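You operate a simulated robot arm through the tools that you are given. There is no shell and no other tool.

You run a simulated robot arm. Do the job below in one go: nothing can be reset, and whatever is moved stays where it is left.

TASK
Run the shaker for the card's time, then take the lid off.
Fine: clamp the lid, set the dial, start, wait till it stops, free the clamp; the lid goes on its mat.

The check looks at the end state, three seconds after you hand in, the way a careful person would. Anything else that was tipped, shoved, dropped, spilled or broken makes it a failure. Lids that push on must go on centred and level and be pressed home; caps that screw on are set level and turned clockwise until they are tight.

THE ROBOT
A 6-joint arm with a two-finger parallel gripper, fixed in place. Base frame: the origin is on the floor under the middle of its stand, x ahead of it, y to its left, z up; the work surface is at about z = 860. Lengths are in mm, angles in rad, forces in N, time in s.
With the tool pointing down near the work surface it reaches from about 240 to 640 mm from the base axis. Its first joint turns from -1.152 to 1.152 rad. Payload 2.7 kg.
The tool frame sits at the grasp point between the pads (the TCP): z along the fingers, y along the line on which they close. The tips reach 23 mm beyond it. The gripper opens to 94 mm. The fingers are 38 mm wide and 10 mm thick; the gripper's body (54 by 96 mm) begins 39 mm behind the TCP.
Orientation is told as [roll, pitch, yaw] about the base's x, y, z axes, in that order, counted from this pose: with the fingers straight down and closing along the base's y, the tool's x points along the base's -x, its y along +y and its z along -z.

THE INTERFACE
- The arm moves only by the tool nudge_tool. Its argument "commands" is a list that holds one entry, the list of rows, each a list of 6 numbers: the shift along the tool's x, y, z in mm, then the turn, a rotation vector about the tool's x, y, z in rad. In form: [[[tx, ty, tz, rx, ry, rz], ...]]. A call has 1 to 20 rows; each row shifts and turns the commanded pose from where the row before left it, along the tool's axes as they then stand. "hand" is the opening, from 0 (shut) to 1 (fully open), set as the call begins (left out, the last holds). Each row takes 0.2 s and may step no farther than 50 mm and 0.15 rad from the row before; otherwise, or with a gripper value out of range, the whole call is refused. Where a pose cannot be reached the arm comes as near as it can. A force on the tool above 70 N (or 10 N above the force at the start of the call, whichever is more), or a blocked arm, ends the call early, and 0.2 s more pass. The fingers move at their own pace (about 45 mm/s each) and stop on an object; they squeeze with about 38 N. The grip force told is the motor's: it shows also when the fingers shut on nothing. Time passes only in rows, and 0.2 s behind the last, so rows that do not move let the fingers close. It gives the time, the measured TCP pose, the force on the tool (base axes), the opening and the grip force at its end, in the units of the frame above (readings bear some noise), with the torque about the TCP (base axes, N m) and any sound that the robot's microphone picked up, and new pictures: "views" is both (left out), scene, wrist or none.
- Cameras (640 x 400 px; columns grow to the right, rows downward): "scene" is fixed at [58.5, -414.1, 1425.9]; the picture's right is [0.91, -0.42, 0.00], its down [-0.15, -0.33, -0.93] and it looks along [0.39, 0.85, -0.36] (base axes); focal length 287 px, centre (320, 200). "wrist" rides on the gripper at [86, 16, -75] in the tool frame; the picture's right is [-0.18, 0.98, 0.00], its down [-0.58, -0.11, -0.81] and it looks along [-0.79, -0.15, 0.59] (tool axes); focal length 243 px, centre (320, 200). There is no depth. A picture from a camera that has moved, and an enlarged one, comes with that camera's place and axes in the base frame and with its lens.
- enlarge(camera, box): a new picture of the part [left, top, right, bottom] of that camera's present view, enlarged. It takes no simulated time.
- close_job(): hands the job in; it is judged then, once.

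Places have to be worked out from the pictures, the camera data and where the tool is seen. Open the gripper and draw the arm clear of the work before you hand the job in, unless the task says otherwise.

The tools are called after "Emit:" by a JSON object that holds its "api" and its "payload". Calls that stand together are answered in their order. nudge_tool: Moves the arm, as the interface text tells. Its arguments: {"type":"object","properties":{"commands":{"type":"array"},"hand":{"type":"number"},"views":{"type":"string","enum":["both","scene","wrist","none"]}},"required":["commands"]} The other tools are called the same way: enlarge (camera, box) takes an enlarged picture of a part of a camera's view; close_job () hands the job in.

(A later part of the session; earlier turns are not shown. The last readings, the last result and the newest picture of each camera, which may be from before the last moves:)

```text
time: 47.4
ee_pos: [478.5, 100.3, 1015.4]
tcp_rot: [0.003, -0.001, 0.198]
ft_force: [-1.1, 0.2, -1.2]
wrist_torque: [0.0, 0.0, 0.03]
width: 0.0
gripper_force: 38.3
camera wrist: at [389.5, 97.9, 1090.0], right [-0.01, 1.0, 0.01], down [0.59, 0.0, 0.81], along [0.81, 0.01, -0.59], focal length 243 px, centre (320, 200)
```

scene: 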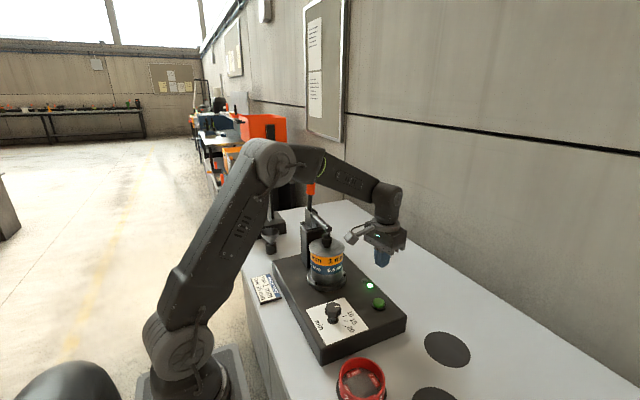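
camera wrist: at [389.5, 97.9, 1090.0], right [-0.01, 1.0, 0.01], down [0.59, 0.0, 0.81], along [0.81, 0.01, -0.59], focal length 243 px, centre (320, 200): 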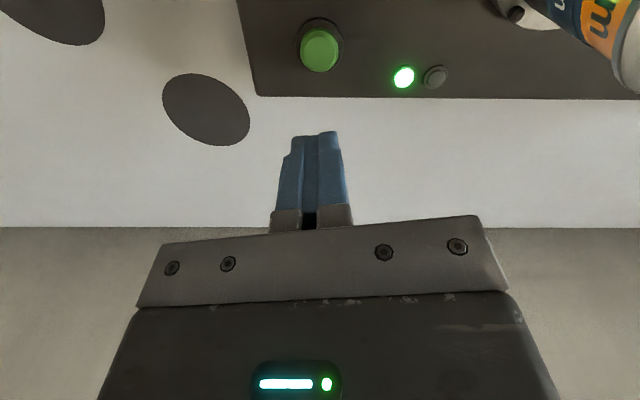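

While the timer runs, I use the waiting time to survey the pinned mat and test reach there, moving high and clear of everything.

Emit:
{"api": "nudge_tool", "payload": {"commands": [[[18.3, -41.8, 0, 0, 0, 0.09], [18.3, -41.8, 0, 0, 0, 0], [18.3, -41.8, 0, 0, 0, 0], [18.3, -41.8, 0, 0, 0, 0], [18.3, -41.8, 0, 0, 0, 0], [0, 0, 0, 0, 0, 0.13], [0, 0, 0, 0, 0, 0.13], [0, 0, 0, 0, 0, 0.13]]]}}

```text
time: 49.2
ee_pos: [411.7, -118.8, 1013.0]
tcp_rot: [0.006, 0.001, -0.285]
ft_force: [0.3, -0.2, 1.0]
wrist_torque: [0.01, -0.01, -0.01]
width: 0.0
gripper_force: 38.2
camera wrist: at [334.2, -79.5, 1088.1], right [0.45, 0.89, 0.01], down [0.53, -0.27, 0.81], along [0.72, -0.36, -0.59], focal length 243 px, centre (320, 200)
```

scene: 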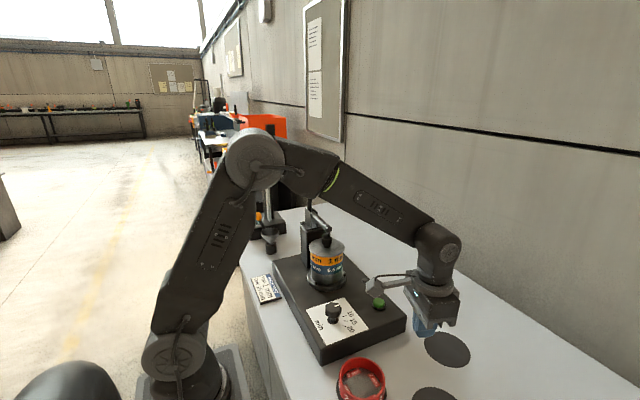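
wrist: 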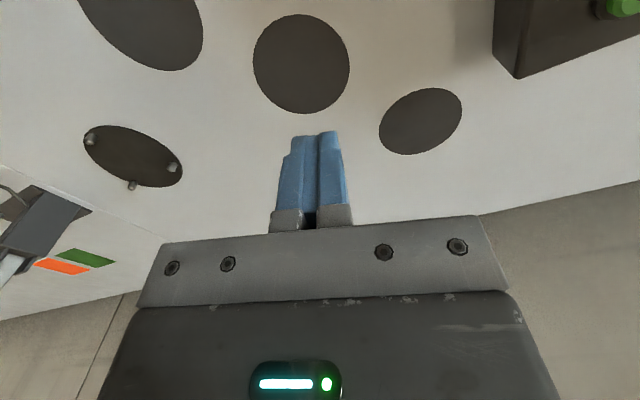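

I continue toward the pinned mat on its azimuth for a close look.

Emit:
{"api": "nudge_tool", "payload": {"commands": [[[-6.3, -45.4, 0, 0, 0, 0], [-6.3, -45.4, 0, 0, 0, 0], [-6.3, -45.4, 0, 0, 0, 0], [-6.3, -45.4, 0, 0, 0, 0], [-6.3, -45.4, 0, 0, 0, 0], [-6.3, -45.4, 0, 0, 0, 0], [0, 0, 0, 0, 0, 0.131], [0, 0, 0, 0, 0, 0.131], [0, 0, 0, 0, 0, 0.131], [0, 0, 0, 0, 0, 0.131], [0, 0, 0, 0, 0, 0]]]}}

Emit:
{"api": "enlarge", "payload": {"camera": "wrist", "box": [240, 0, 400, 140]}}

Emit:
{"api": "enlarge", "payload": {"camera": "scene", "box": [290, 230, 418, 330]}}

```text
time: 51.6
ee_pos: [372.7, -391.8, 1012.1]
tcp_rot: [0.005, 0.003, -0.809]
ft_force: [0.1, -0.5, 0.2]
wrist_torque: [-0.03, -0.03, 0.0]
width: 0.1
gripper_force: 37.8
camera wrist: at [324.9, -317.8, 1086.7], right [0.84, 0.55, 0.0], down [0.32, -0.5, 0.8], along [0.44, -0.67, -0.59], focal length 243 px, centre (320, 200)
```

scene: 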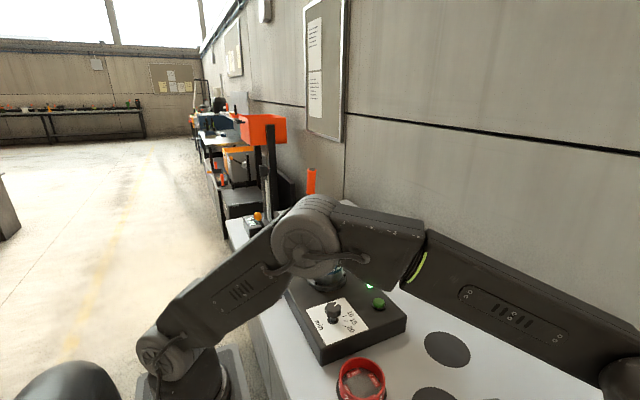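
wrist: 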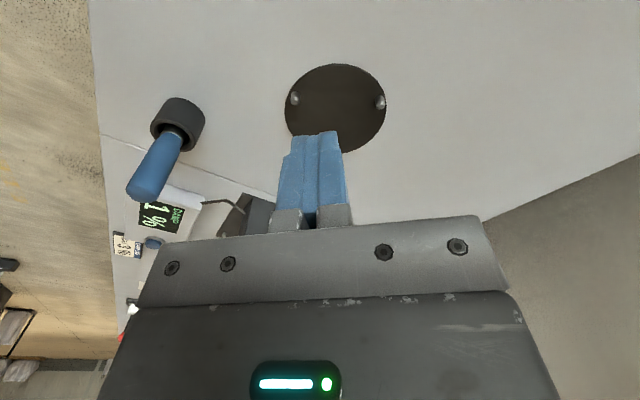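

```text
2.86 times, centred on (320, 70) of wrist
camera zoom: at [324.9, -317.8, 1086.7], right [0.84, 0.55, 0.0], down [0.32, -0.5, 0.8], along [0.44, -0.67, -0.59], focal length 693 px, centre (320, 571)
```

zoom: 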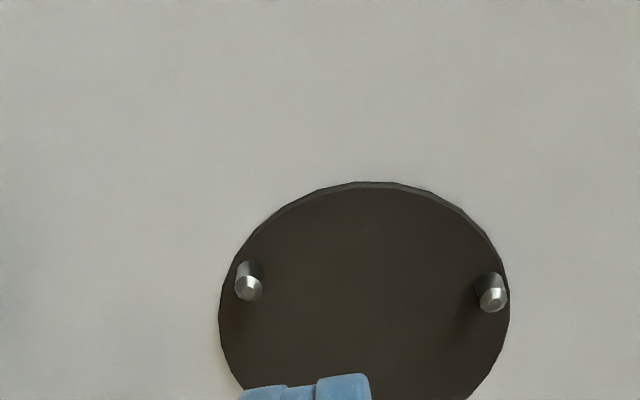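

```text
4.00 times, centred on (354, 280) of scene
camera zoom: at [58.5, -414.1, 1425.9], right [0.91, -0.42, 0.0], down [-0.15, -0.33, -0.93], along [0.39, 0.85, -0.36], focal length 1149 px, centre (184, -120)
```

zoom: 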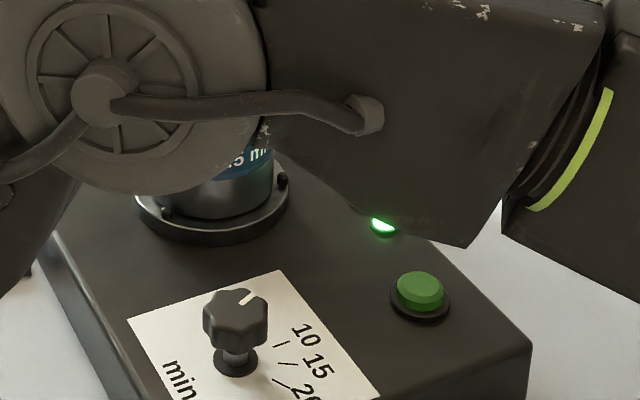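

The dial is counting down and the lamp is still lit. The pin circle works out to centre ≈(448, −470), radius 60 — a nest for the 106 mm lid — so I test whether the vertical tool reaches there at z≈870.

Emit:
{"api": "nudge_tool", "payload": {"commands": [[[-27, 0.2, 35.5, 0, 0, 0], [-27, 0.2, 35.5, 0, 0, 0], [-27, 0.2, 35.5, 0, 0, 0], [-27, 0.2, 35.5, 0, 0, 0], [0, 0, 0, 0, 0, 0]]]}}

Emit:
{"api": "enlarge", "payload": {"camera": "scene", "box": [290, 230, 418, 330]}}

```text
time: 52.8
ee_pos: [445.3, -463.2, 869.5]
tcp_rot: [0.006, 0.003, -0.807]
ft_force: [0.0, -0.4, -0.4]
wrist_torque: [0.02, -0.01, -0.01]
width: 0.1
gripper_force: 38.2
out of reach, approached as far as the arm can: row 4
camera wrist: at [396.3, -390.9, 943.7], right [0.84, 0.55, 0.0], down [0.32, -0.5, 0.8], along [0.44, -0.67, -0.6], focal length 243 px, centre (320, 200)
```

scene: 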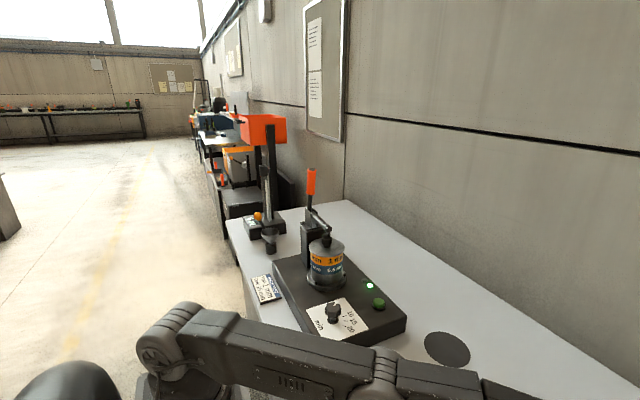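
wrist: 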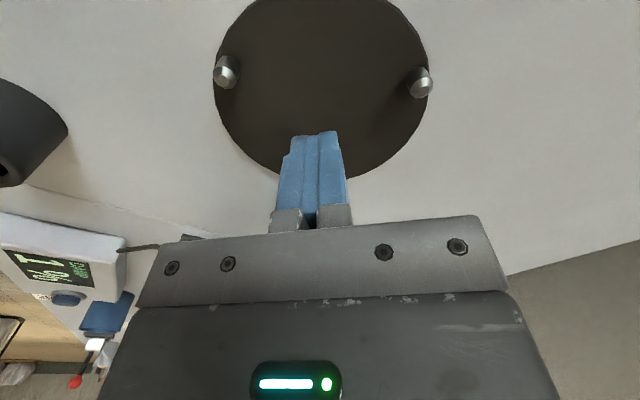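

```text
4.00 times, centred on (354, 280) of scene
camera zoom: at [58.5, -414.1, 1425.9], right [0.91, -0.42, 0.0], down [-0.15, -0.33, -0.93], along [0.39, 0.85, -0.36], focal length 1149 px, centre (184, -120)
```

zoom: 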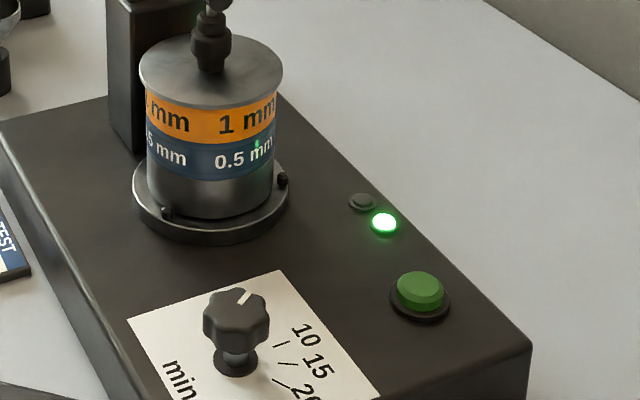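

With the tool vertical the arm gets to radius 642, about 7 mm short of the nest centre. I test the same spot with a slight 0.15 rad outward tilt.

Emit:
{"api": "enlarge", "payload": {"camera": "wrist", "box": [190, 0, 450, 185]}}

Emit:
{"api": "nudge_tool", "payload": {"commands": [[[0, 0, 0, 0, -0.075, 0], [0, 0, 0, 0, -0.075, 0], [-3.5, 0, 0, 0, 0, 0], [-3.5, 0, 0, 0, 0, 0], [0, 0, 0, 0, 0, 0]]]}}

```text
2.16 times, centred on (320, 92) of wrist
camera zoom: at [396.3, -390.9, 943.7], right [0.84, 0.55, 0.0], down [0.32, -0.5, 0.8], along [0.44, -0.67, -0.6], focal length 525 px, centre (320, 432)
```

zoom: 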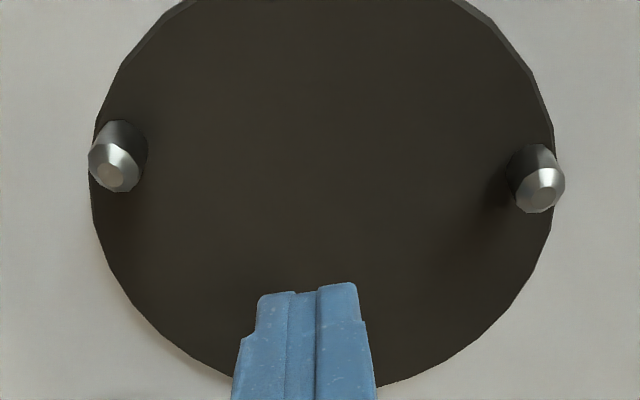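

```text
time: 54.0
ee_pos: [450.1, -469.7, 870.0]
tcp_rot: [0.006, -0.147, -0.807]
ft_force: [-0.1, 0.4, -0.1]
wrist_torque: [-0.01, 0.01, 0.01]
width: 0.0
gripper_force: 38.2
camera wrist: at [394.3, -388.5, 931.7], right [0.84, 0.55, 0.03], down [0.23, -0.41, 0.88], along [0.5, -0.73, -0.47], focal length 243 px, centre (320, 200)
```

scene: 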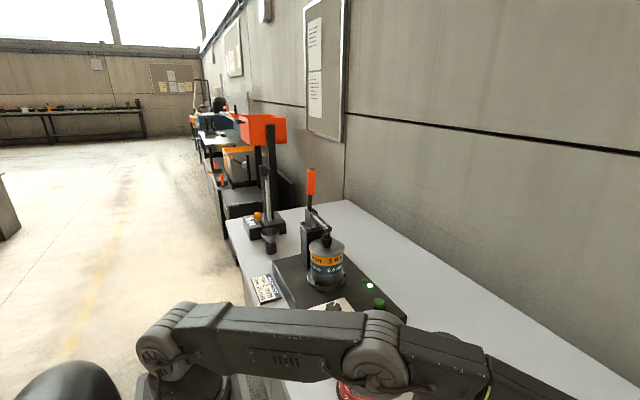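
wrist: 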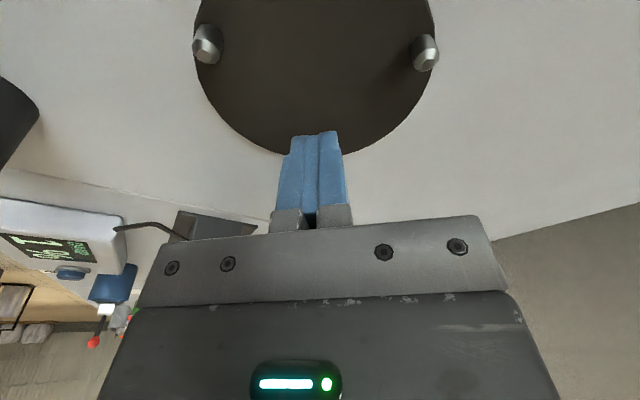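

With 0.15 rad outward tilt I reach (450, −470), so placing there works if I carry the lid with that same tool tilt. Now I head back toward the clamp while the shaker finishes.

Emit:
{"api": "nudge_tool", "payload": {"commands": [[[0, 0, -30, 0, 0.075, 0], [0, 0, -40, 0, 0.072, 0], [0, 0, -40, 0, 0, 0], [0, 0, -40, 0, 0, 0], [0, 0, 0, 0, 0, -0.132], [0, 0, 0, 0, 0, -0.132], [0, 0, 0, 0, 0, -0.132], [0, 0, 0, 0, 0, -0.132], [0, 0, 0, 0, 0, -0.132], [0, 0, 0, 0, 0, -0.132], [0, 0, 0, 0, 0, -0.132], [0, 0, 0, 0, 0, -0.133]]], "views": "scene"}}

```text
time: 56.6
ee_pos: [434.5, -454.3, 1018.7]
tcp_rot: [0.0, -0.004, 0.254]
ft_force: [0.0, 0.1, -0.5]
wrist_torque: [0.0, 0.0, 0.01]
width: 0.0
gripper_force: 38.3
out of reach, approached as far as the arm can: row 3, 4
```

scene: 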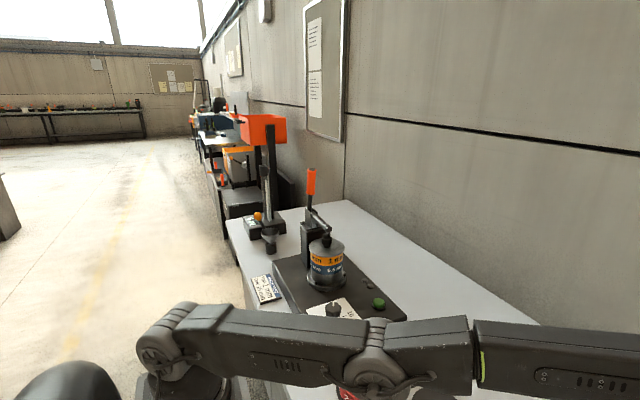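

The running lamp looks dark now; I zoom in to see whether the shaker has stopped.

Emit:
{"api": "enlarge", "payload": {"camera": "scene", "box": [290, 230, 418, 330]}}

```text
4.00 times, centred on (354, 280) of scene
camera zoom: at [58.5, -414.1, 1425.9], right [0.91, -0.42, 0.0], down [-0.15, -0.33, -0.93], along [0.39, 0.85, -0.36], focal length 1149 px, centre (184, -120)
```

zoom: 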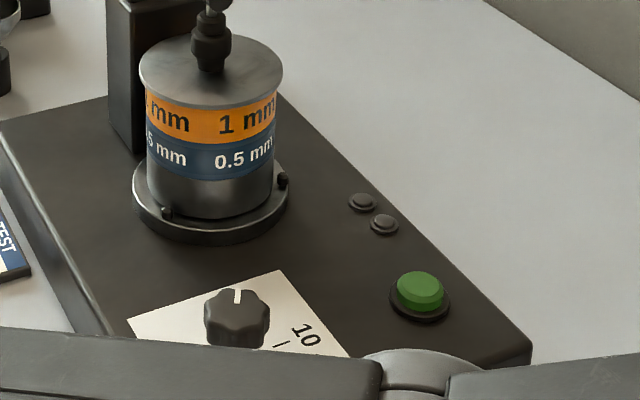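

The lamp is off and the dial is back at "off": the run is over. I travel to a staging point near (300, 300, 1190) to open the clamp.

Emit:
{"api": "nudge_tool", "payload": {"commands": [[[-3.5, 44.9, -10.06, 0, 0, 0], [-3.5, 44.9, -10.06, 0, 0, 0], [-3.5, 44.9, -10.06, 0, 0, 0], [-3.5, 44.9, -10.06, 0, 0, 0], [-3.5, 44.9, -10.06, 0, 0, 0], [-3.5, 44.9, -10.06, 0, 0, 0], [-3.5, 44.9, -10.06, 0, 0, 0], [-3.5, 44.9, -10.06, 0, 0, 0], [-3.5, 44.9, -10.06, 0, 0, 0], [-3.5, 44.9, -10.06, 0, 0, 0], [-3.5, 44.9, -10.06, 0, 0, 0], [-3.5, 44.9, -10.06, 0, 0, 0], [-3.5, 44.9, -10.06, 0, 0, 0], [-3.5, 44.9, -10.06, 0, 0, 0], [-3.5, 44.9, -10.06, 0, 0, 0], [-3.5, 44.9, -10.06, 0, 0, 0], [-3.5, 44.9, -10.06, 0, 0, 0], [0, 0, 0, 0, 0, 0]]]}}

Emit:
{"api": "enlarge", "payload": {"camera": "scene", "box": [290, 230, 418, 330]}}

```text
time: 60.4
ee_pos: [301.5, 301.0, 1191.0]
tcp_rot: [0.002, -0.005, 0.249]
ft_force: [0.2, 0.2, -0.2]
wrist_torque: [0.0, -0.01, 0.0]
width: 0.0
gripper_force: 38.1
camera wrist: at [213.6, 293.1, 1265.2], right [-0.07, 1.0, 0.0], down [0.59, 0.04, 0.81], along [0.81, 0.05, -0.59], focal length 243 px, centre (320, 200)
```

scene: 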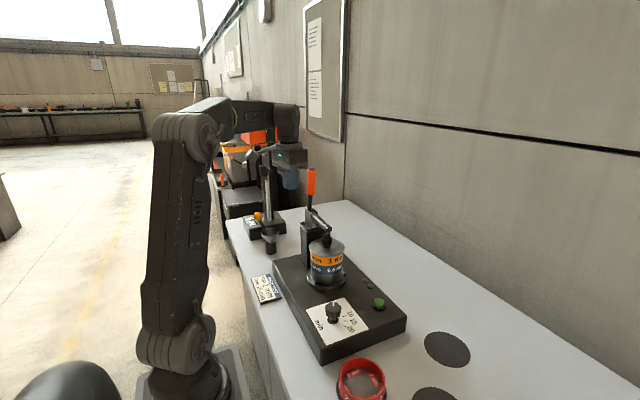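
wrist: 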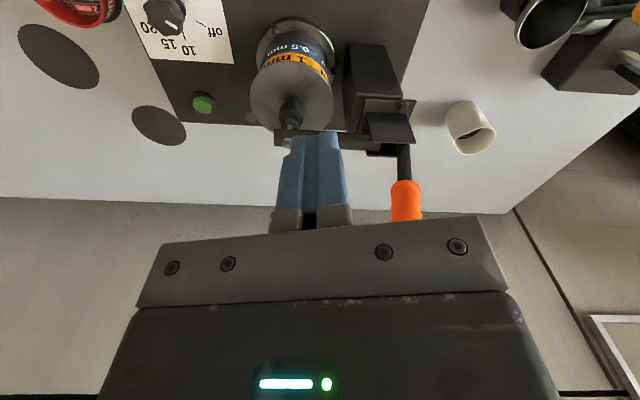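

```text
4.00 times, centred on (354, 280) of scene
camera zoom: at [58.5, -414.0, 1425.9], right [0.91, -0.42, 0.0], down [-0.15, -0.33, -0.93], along [0.39, 0.85, -0.36], focal length 1149 px, centre (184, -120)
```

zoom: 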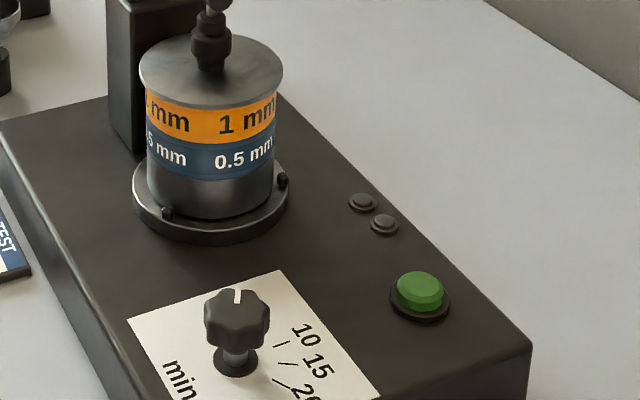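

Stopped, dial at off, stack undisturbed. I tilt the tool outward again (to pitch ≈ −1.21) for pushing the handle open.

Emit:
{"api": "nudge_tool", "payload": {"commands": [[[0, 0, 0, 0, -0.135, 0], [0, 0, 0, 0, -0.135, 0], [0, 0, 0, 0, -0.135, 0], [0, 0, 0, 0, -0.135, 0], [0, 0, 0, 0, -0.135, 0], [0, 0, 0, 0, -0.135, 0], [0, 0, 0, 0, -0.135, 0], [0, 0, 0, 0, -0.135, 0], [0, 0, 0, 0, -0.135, 0], [0, 0, 0, 0, 0, 0]]]}}

Emit:
{"api": "enlarge", "payload": {"camera": "scene", "box": [240, 150, 368, 250]}}

```text
time: 62.6
ee_pos: [302.4, 299.4, 1191.2]
tcp_rot: [0.006, -1.22, 0.244]
ft_force: [-0.5, 0.3, 0.3]
wrist_torque: [-0.04, 0.0, 0.01]
width: 0.0
gripper_force: 38.2
camera wrist: at [201.6, 290.0, 1135.4], right [-0.18, 0.97, 0.18], down [-0.51, -0.25, 0.82], along [0.84, 0.06, 0.54], focal length 243 px, centre (320, 200)
```

scene: 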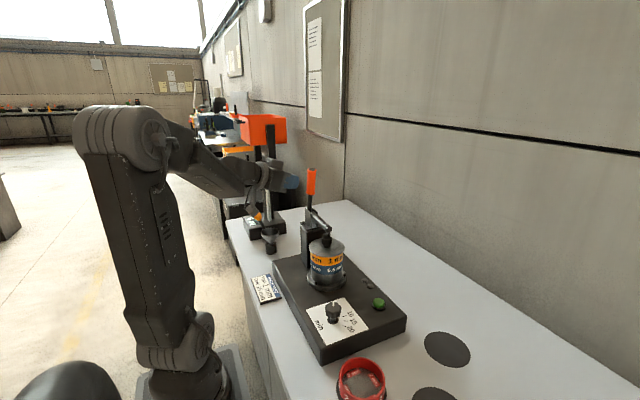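
wrist: 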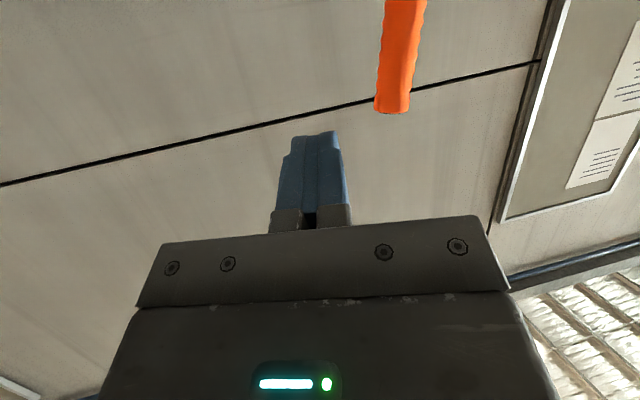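

```text
4.00 times, centred on (304, 200) of scene
camera zoom: at [58.5, -414.1, 1425.9], right [0.91, -0.42, 0.0], down [-0.15, -0.33, -0.93], along [0.39, 0.85, -0.36], focal length 1149 px, centre (384, 200)
```

zoom: 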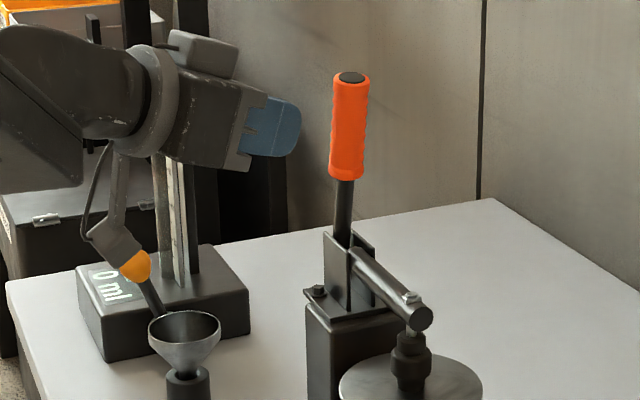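

The handle now leans to ~100°, pivoting near (y 408, z 1038). I bring the bar to its −y side at about (398, 345, 1156), a few millimetres short of contact.

Emit:
{"api": "nudge_tool", "payload": {"commands": [[[-0.7, 5.35, 27.5, 0, 0, 0], [-0.7, 5.35, 27.5, 0, 0, 0], [-0.7, 5.35, 27.5, 0, 0, 0], [-0.7, 5.35, 27.5, 0, 0, 0], [0, 0, 0, 0, 0, 0]]]}}

Emit:
{"api": "enlarge", "payload": {"camera": "scene", "box": [240, 150, 368, 250]}}

```text
time: 63.8
ee_pos: [397.0, 345.7, 1155.6]
tcp_rot: [0.006, -1.218, 0.244]
ft_force: [0.3, 0.7, -1.1]
wrist_torque: [-0.03, -0.02, 0.03]
width: 0.1
gripper_force: 37.9
camera wrist: at [296.5, 336.6, 1099.9], right [-0.18, 0.97, 0.17], down [-0.51, -0.25, 0.82], along [0.84, 0.06, 0.54], focal length 243 px, centre (320, 200)
```

scene: 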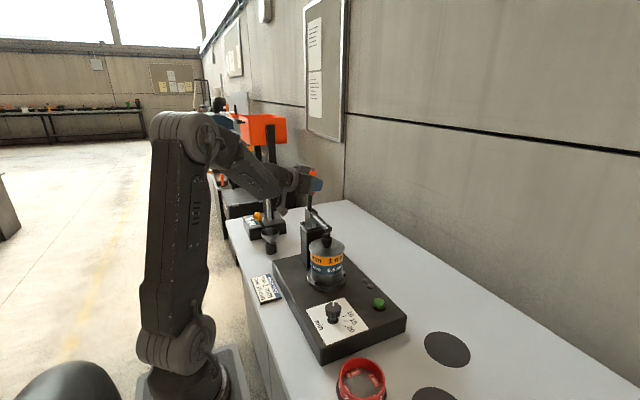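
wrist: 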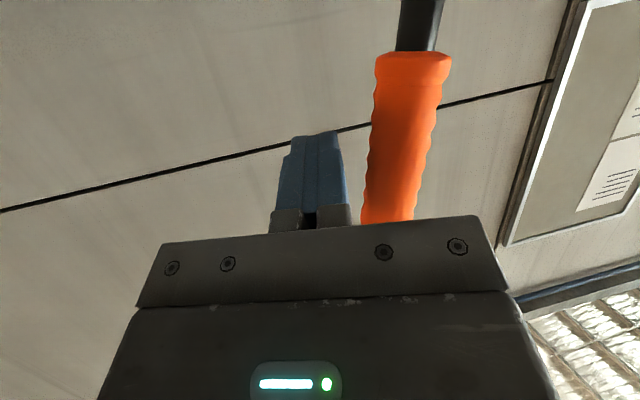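

```text
4.00 times, centred on (304, 200) of scene
camera zoom: at [58.5, -414.1, 1425.9], right [0.91, -0.42, 0.0], down [-0.15, -0.33, -0.93], along [0.39, 0.85, -0.36], focal length 1149 px, centre (384, 200)
```

zoom: 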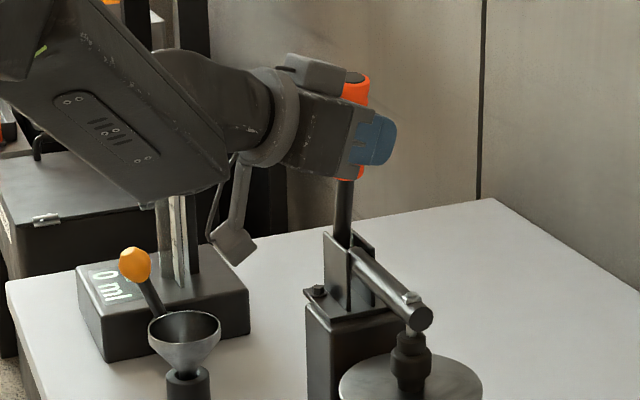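

The bar is just in front of the handle. I push it back along the opening arc in small steps, watching the force.

Emit:
{"api": "nudge_tool", "payload": {"commands": [[[0.9, 11.6, 3.4, 0, 0, 0], [-1.35, 4.85, 0.8, 0, 0, 0], [-1.35, 4.85, 0.8, 0, 0, 0], [-1.35, 4.85, 0.8, 0, 0, 0], [-1.35, 4.85, 0.8, 0, 0, 0], [-1.35, 4.85, 0.8, 0, 0, 0], [-1.35, 4.85, 0.8, 0, 0, 0]]]}}

Emit:
{"api": "enlarge", "payload": {"camera": "scene", "box": [240, 150, 368, 250]}}

```text
time: 65.4
ee_pos: [397.2, 388.0, 1158.6]
tcp_rot: [0.001, -1.217, 0.249]
ft_force: [0.0, -1.7, -2.6]
wrist_torque: [-0.1, -0.02, -0.01]
width: 0.0
gripper_force: 38.2
camera wrist: at [296.7, 378.2, 1104.1], right [-0.18, 0.97, 0.17], down [-0.51, -0.24, 0.82], along [0.84, 0.06, 0.54], focal length 243 px, centre (320, 200)
```

scene: 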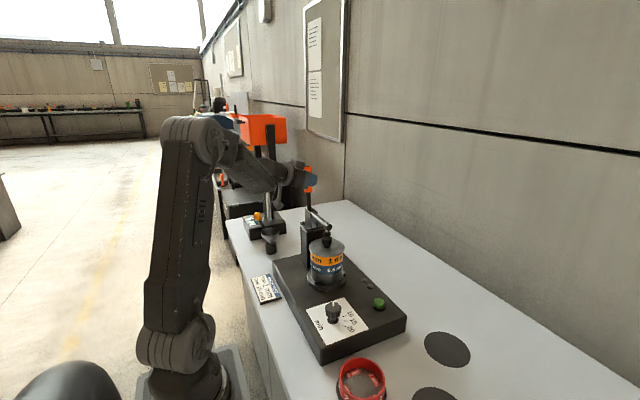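
wrist: 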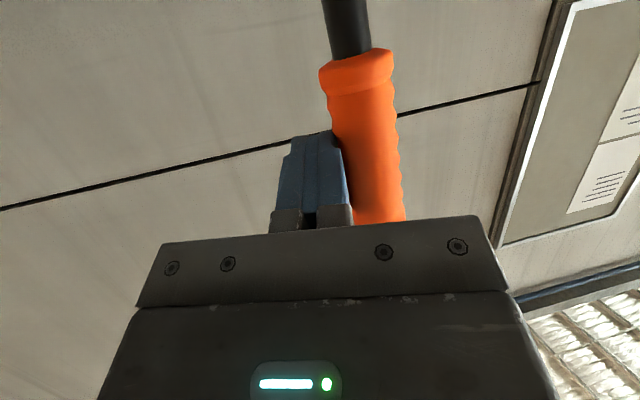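

```text
4.00 times, centred on (304, 200) of scene
camera zoom: at [58.6, -414.1, 1425.9], right [0.91, -0.42, 0.0], down [-0.15, -0.33, -0.93], along [0.39, 0.85, -0.36], focal length 1149 px, centre (384, 200)
```

zoom: 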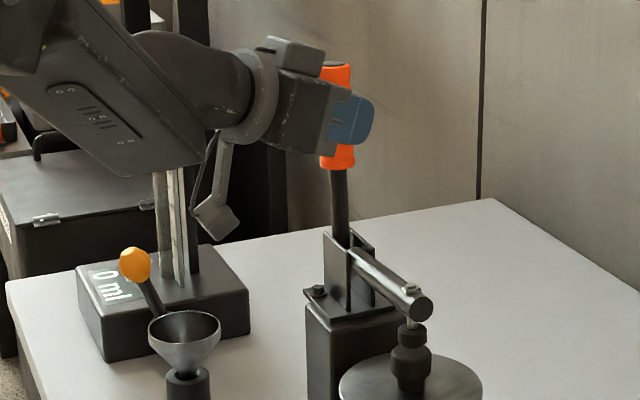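

The handle is moving back freely and the rod is lifting off the lid knob. I continue along the arc.

Emit:
{"api": "nudge_tool", "payload": {"commands": [[[-1.4, 8.25, 1.67, 0, 0, 0], [-1.4, 8.25, 1.67, 0, 0, 0], [-0.75, 8.7, 2.04, 0, 0, 0], [-0.75, 8.7, 2.04, 0, 0, 0], [0.62, 9.2, 2.7, 0, 0, 0], [0.62, 9.2, 2.7, 0, 0, 0], [2.54, 8.7, 3.24, 0, 0, 0], [2.54, 8.7, 3.24, 0, 0, 0]]]}}

Emit:
{"api": "enlarge", "payload": {"camera": "scene", "box": [240, 150, 368, 250]}}

```text
time: 67.2
ee_pos: [396.7, 460.2, 1152.1]
tcp_rot: [0.005, -1.218, 0.244]
ft_force: [0.1, -0.4, 0.0]
wrist_torque: [0.01, 0.03, -0.03]
width: 0.2
gripper_force: 37.9
camera wrist: at [296.4, 450.4, 1096.6], right [-0.18, 0.97, 0.18], down [-0.51, -0.25, 0.82], along [0.84, 0.06, 0.54], focal length 243 px, centre (320, 200)
```

scene: 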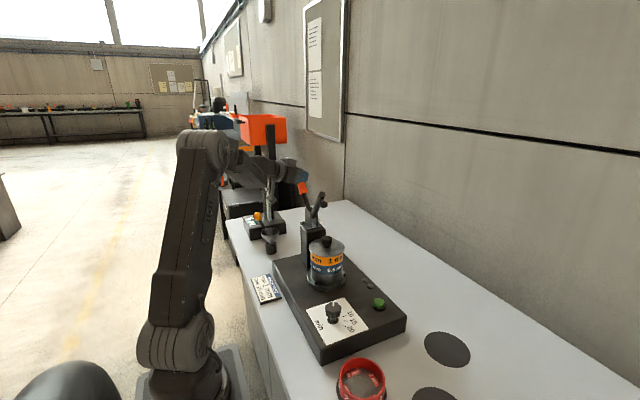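
wrist: 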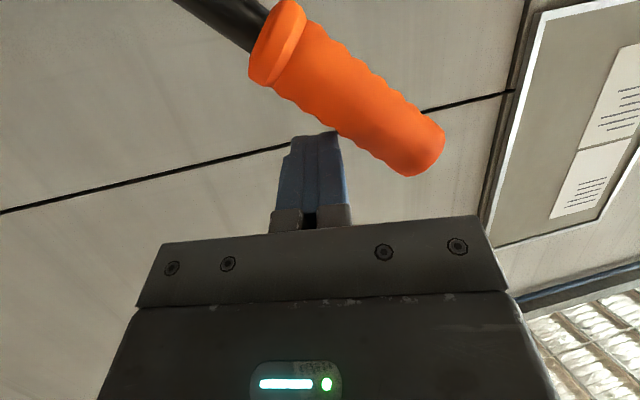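

```text
4.00 times, centred on (304, 200) of scene
camera zoom: at [58.6, -414.1, 1425.9], right [0.91, -0.42, 0.0], down [-0.15, -0.33, -0.93], along [0.39, 0.85, -0.36], focal length 1149 px, centre (384, 200)
```

zoom: 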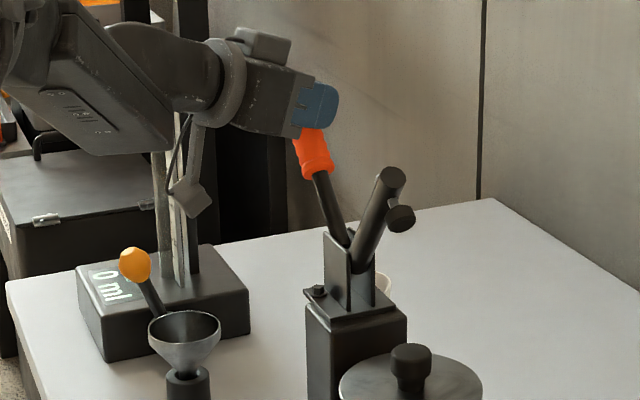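

Rod is well up and the lid stays put. I push the handle the rest of the way to its open stop.

Emit:
{"api": "nudge_tool", "payload": {"commands": [[[4.85, 9.2, 4.2, 0, 0, 0], [4.85, 9.2, 4.2, 0, 0, 0], [5.9, 7.76, 4.2, 0, 0, 0], [5.9, 7.76, 4.2, 0, 0, 0], [3.6, 1, 1.6, 0, 0, 0]]]}}

Emit:
{"api": "enlarge", "payload": {"camera": "scene", "box": [240, 150, 368, 250]}}

```text
time: 68.4
ee_pos: [399.9, 487.7, 1135.0]
tcp_rot: [0.033, -1.243, 0.197]
ft_force: [-4.4, -49.6, 45.3]
wrist_torque: [-0.56, -0.08, -0.13]
width: 0.4
gripper_force: 37.9
camera wrist: at [300.8, 481.8, 1077.3], right [-0.16, 0.97, 0.18], down [-0.53, -0.24, 0.81], along [0.83, 0.03, 0.56], focal length 243 px, centre (320, 200)
```

scene: 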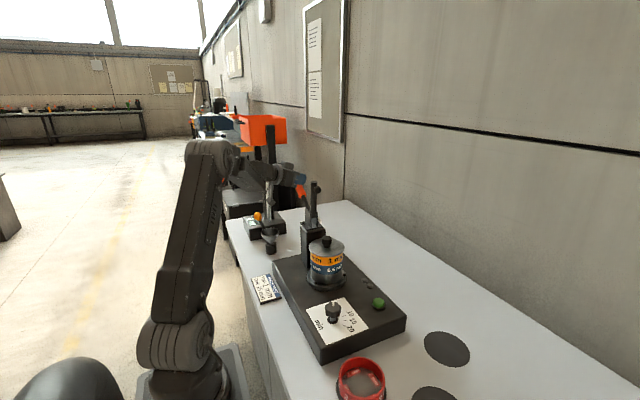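
wrist: 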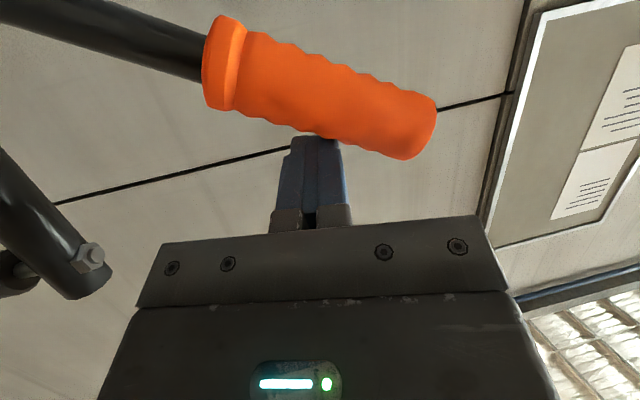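

```text
4.00 times, centred on (304, 200) of scene
camera zoom: at [57.8, -416.4, 1425.2], right [0.91, -0.42, 0.0], down [-0.15, -0.32, -0.93], along [0.39, 0.85, -0.36], focal length 1149 px, centre (384, 200)
```

zoom: 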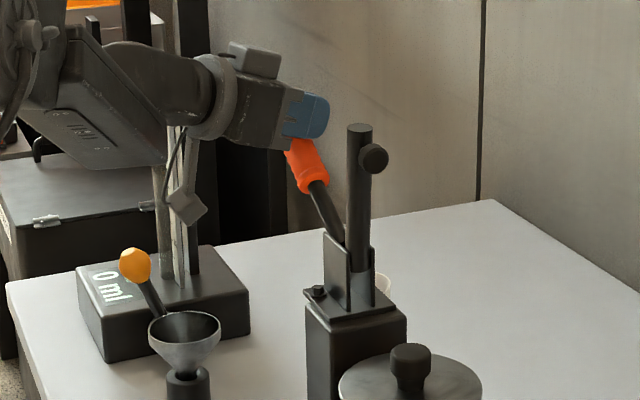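

The clamp is fully open against its stop (rod vertical, lid knob free). I relax off the handle upward, then retreat diagonally clear of the rod.

Emit:
{"api": "nudge_tool", "payload": {"commands": [[[-10.8, -5.8, -5.5, 0, 0, 0], [-10.8, -5.8, -5.5, 0, 0, 0], [1.65, -25.5, -33.6, 0, 0, 0], [1.65, -25.5, -33.6, 0, 0, 0], [1.65, -25.5, -33.6, 0, 0, 0], [1.65, -25.5, -33.6, 0, 0, 0], [0, 0, 0, 0, 0, 0]]]}}

```text
time: 70.0
ee_pos: [303.9, 349.1, 1186.3]
tcp_rot: [0.008, -1.217, 0.245]
ft_force: [0.2, -0.1, 0.2]
wrist_torque: [0.01, 0.01, -0.01]
width: 0.1
gripper_force: 38.1
out of reach, approached as far as the arm can: row 6
camera wrist: at [202.7, 339.7, 1129.5], right [-0.18, 0.97, 0.18], down [-0.51, -0.25, 0.82], along [0.84, 0.06, 0.54], focal length 243 px, centre (320, 200)
```

scene: 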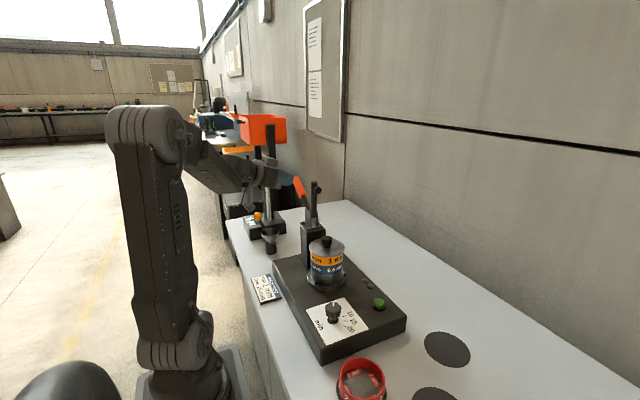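
wrist: 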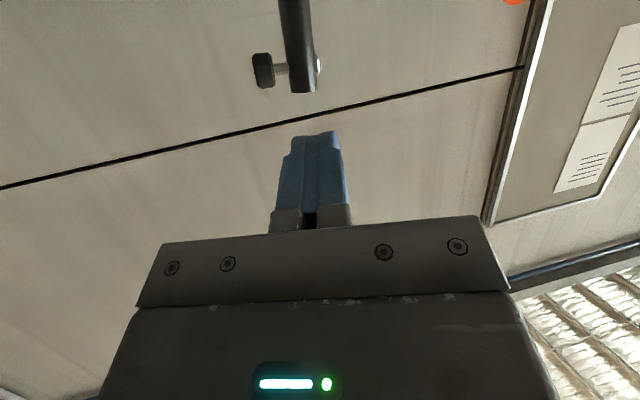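

Clamp is open and I'm clear. I bring the tool back to vertical, yaw to ~0.58, and open the gripper partway for the lid knob.

Emit:
{"api": "nudge_tool", "payload": {"commands": [[[0, -6, 0, 0, 0.135, 0], [0, -6, 0, 0, 0.135, 0], [0, -6, 0, 0, 0.135, 0], [0, -6, 0, 0, 0.135, 0], [0, -6, 0, 0, 0.135, 0], [0, -6, 0, 0, 0.135, 0], [0, -6, 0, 0, 0.135, 0], [0, -6, 0, 0, 0.135, 0], [0, -6, 0, 0, 0.137, 0], [0, 0, 0, 0, 0, -0.111], [0, 0, 0, 0, 0, -0.111], [0, 0, 0, 0, 0, -0.111], [0, 0, 0, 0, 0, 0]]], "hand": 0.65}}

```text
time: 72.8
ee_pos: [317.7, 297.1, 1185.0]
tcp_rot: [0.002, -0.002, 0.584]
ft_force: [-0.1, 0.7, -0.4]
wrist_torque: [-0.01, 0.01, -0.02]
width: 61.3
gripper_force: 0.2
camera wrist: at [236.2, 262.3, 1259.3], right [-0.39, 0.92, 0.0], down [0.54, 0.23, 0.81], along [0.74, 0.32, -0.59], focal length 243 px, centre (320, 200)
```

scene: 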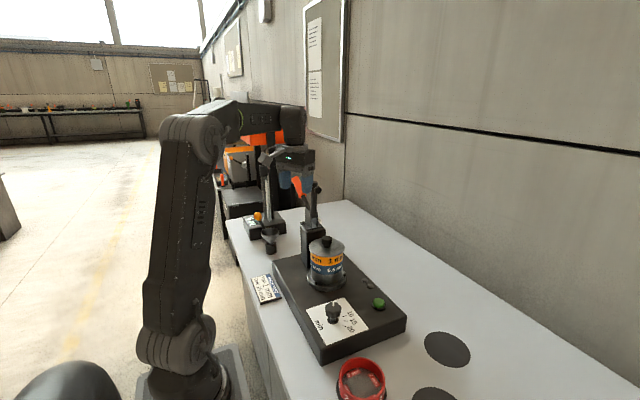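
wrist: 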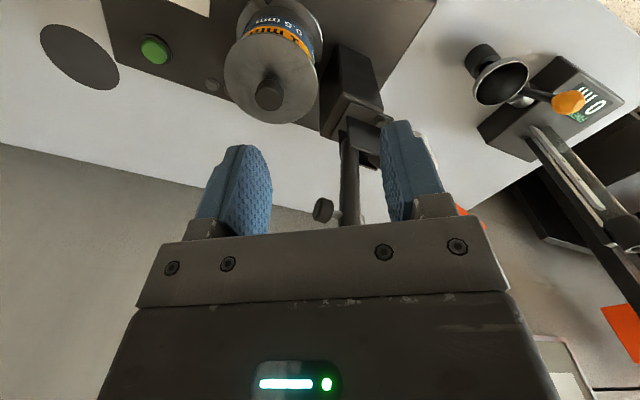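

I move over the lid knob near (389, 253) at height, then down to z≈1100 to measure it closely.

Emit:
{"api": "nudge_tool", "payload": {"commands": [[[-17.5, -37.9, 0, 0, 0, 0], [-17.5, -37.9, 0, 0, 0, 0], [0, 0, 40, 0, 0, 0], [0, 0, 45, 0, 0, 0], [0, 0, 0, 0, 0, 0]]]}}

Emit:
{"api": "enlarge", "payload": {"camera": "wrist", "box": [220, 20, 420, 170]}}

Emit:
{"api": "enlarge", "payload": {"camera": "scene", "box": [280, 170, 408, 270]}}

```text
time: 74.0
ee_pos: [388.1, 253.0, 1101.7]
tcp_rot: [0.002, -0.003, 0.583]
ft_force: [-0.3, 0.0, 0.7]
wrist_torque: [0.0, -0.01, 0.01]
width: 61.1
gripper_force: 0.1
camera wrist: at [306.4, 217.8, 1174.9], right [-0.39, 0.92, 0.0], down [0.54, 0.23, 0.81], along [0.74, 0.31, -0.59], focal length 243 px, centre (320, 200)
```

scene: 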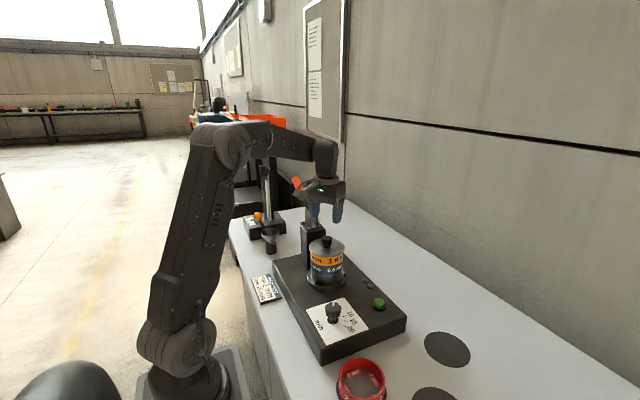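
wrist: 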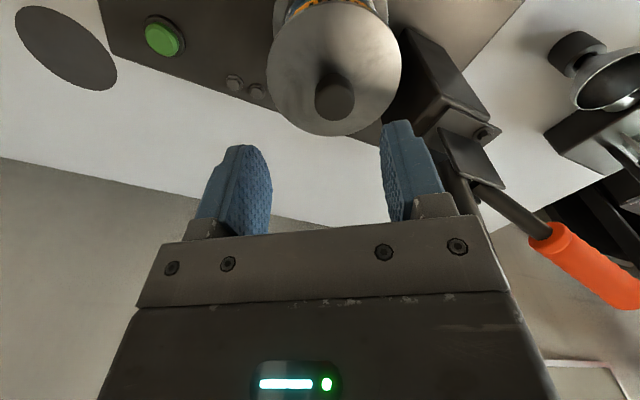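

```text
2.67 times, centred on (320, 95) of wrist
camera zoom: at [306.4, 217.8, 1174.9], right [-0.39, 0.92, 0.0], down [0.54, 0.23, 0.81], along [0.74, 0.31, -0.59], focal length 647 px, centre (320, 480)
```

zoom: 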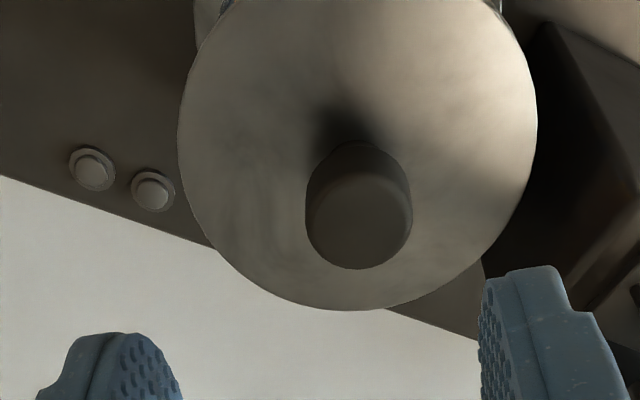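

```text
4.00 times, centred on (344, 220) of scene
camera zoom: at [58.5, -414.1, 1425.9], right [0.91, -0.42, 0.0], down [-0.15, -0.33, -0.93], along [0.39, 0.85, -0.36], focal length 1149 px, centre (224, 120)
```

zoom: 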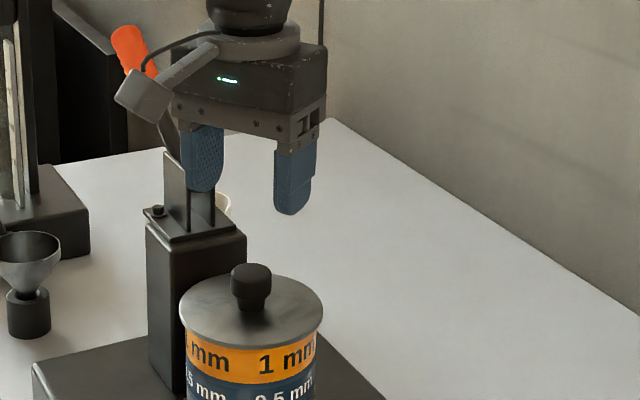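

Comparing this view with the scene ray puts the knob top nearer (395, 267, 1009). To keep the palm clear of the spindle, I yaw to ~1.5 so the body is narrow toward +y, then shift over the knob.

Emit:
{"api": "nudge_tool", "payload": {"commands": [[[0, 0, 0, 0, 0, -0.131], [0, 0, 0, 0, 0, -0.131], [0, 0, 0, 0, 0, -0.131], [0, 0, 0, 0, 0, -0.131], [0, 0, 0, 0, 0, -0.131], [0, 0, 0, 0, 0, -0.131], [0, 0, 0, 0, 0, -0.131], [-12, -5.5, 0, 0, 0, 0], [0, 0, 0, 0, 0, 0]]]}}

Emit:
{"api": "enlarge", "payload": {"camera": "wrist", "box": [200, 0, 440, 150]}}

```text
time: 76.0
ee_pos: [395.3, 264.4, 1100.1]
tcp_rot: [-0.002, -0.004, 1.502]
ft_force: [-0.2, 0.6, -0.2]
wrist_torque: [-0.01, -0.01, 0.0]
width: 60.9
gripper_force: 0.1
camera wrist: at [372.8, 179.2, 1175.0], right [-0.97, 0.25, 0.0], down [0.15, 0.57, 0.81], along [0.2, 0.78, -0.59], focal length 243 px, centre (320, 200)
```

scene: 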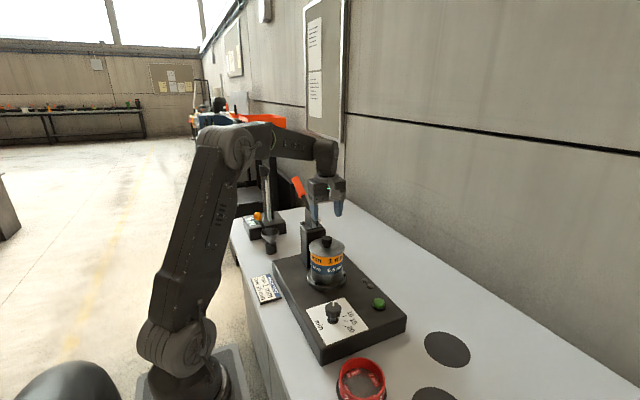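
wrist: 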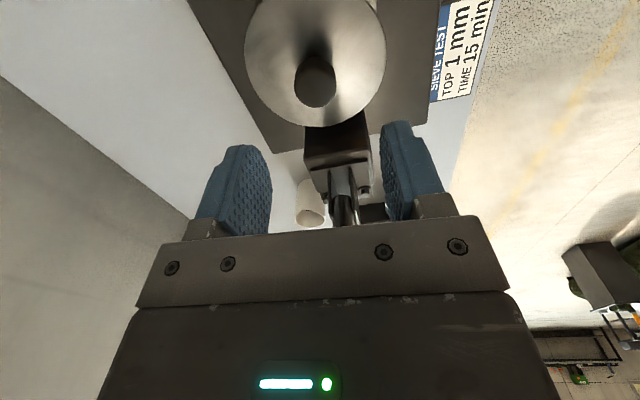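

```text
2.67 times, centred on (320, 75) of wrist
camera zoom: at [372.8, 179.2, 1175.0], right [-0.97, 0.25, 0.0], down [0.15, 0.57, 0.81], along [0.2, 0.78, -0.59], focal length 647 px, centre (320, 533)
```

zoom: 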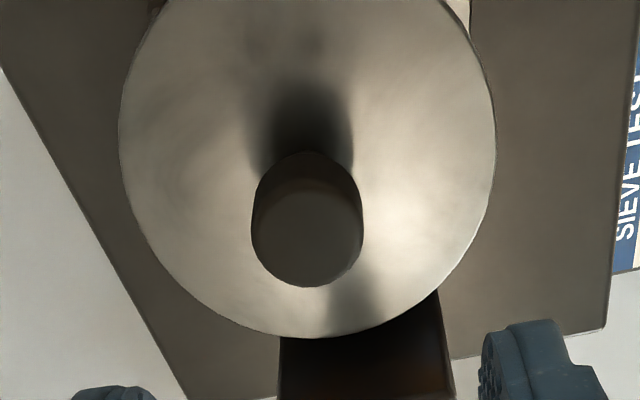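

Three rays now agree on the knob at about (398.5, 269.5) with its top at z≈1006. I centre, add the 0.15 rad outward tilt I'll need at the mat, and lower to z≈1030 to re-check.

Emit:
{"api": "nudge_tool", "payload": {"commands": [[[-5.3, -2.8, 0, 0, -0.075, 0], [0, 0, 0, 0, -0.075, 0], [-5.2, 0, 34.6, 0, 0, 0], [-5.2, 0, 34.6, 0, 0, 0], [0, 0, 0, 0, 0, 0]]]}}

Emit:
{"api": "enlarge", "payload": {"camera": "wrist", "box": [200, 20, 440, 170]}}

Emit:
{"api": "enlarge", "payload": {"camera": "scene", "box": [280, 190, 376, 250]}}

```text
time: 77.2
ee_pos: [400.5, 291.2, 1032.7]
tcp_rot: [-0.002, -0.154, 1.502]
ft_force: [0.0, -1.1, -0.1]
wrist_torque: [0.01, -0.02, 0.0]
width: 61.3
gripper_force: 0.0
camera wrist: at [377.0, 195.1, 1093.9], right [-0.97, 0.25, 0.03], down [0.14, 0.44, 0.89], along [0.21, 0.86, -0.46], focal length 243 px, centre (320, 200)
```

scene: 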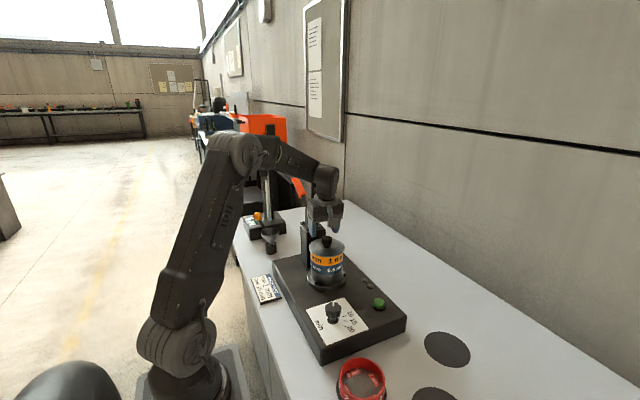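
wrist: 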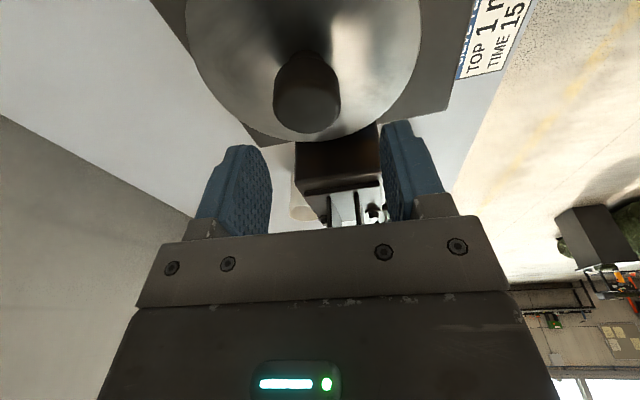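

```text
2.67 times, centred on (320, 95) of wrist
camera zoom: at [377.0, 195.1, 1093.9], right [-0.97, 0.25, 0.03], down [0.14, 0.44, 0.89], along [0.21, 0.86, -0.46], focal length 647 px, centre (320, 480)
```

zoom: 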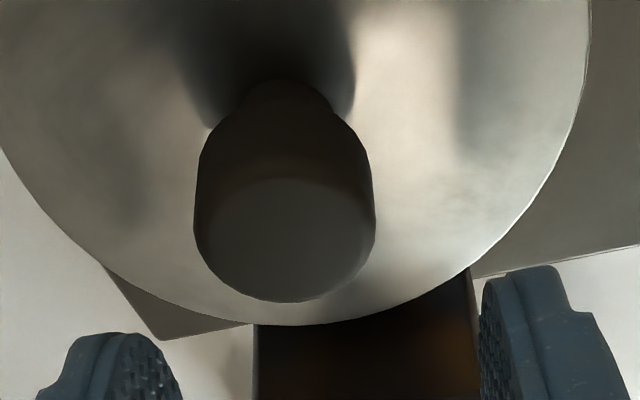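

```text
6.67 times, centred on (328, 220) of scene
camera zoom: at [58.5, -414.1, 1425.9], right [0.91, -0.42, 0.0], down [-0.15, -0.33, -0.93], along [0.39, 0.85, -0.36], focal length 1914 px, centre (267, 67)
```

zoom: 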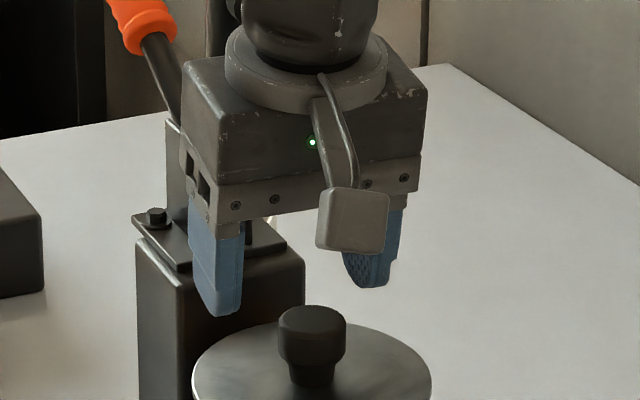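

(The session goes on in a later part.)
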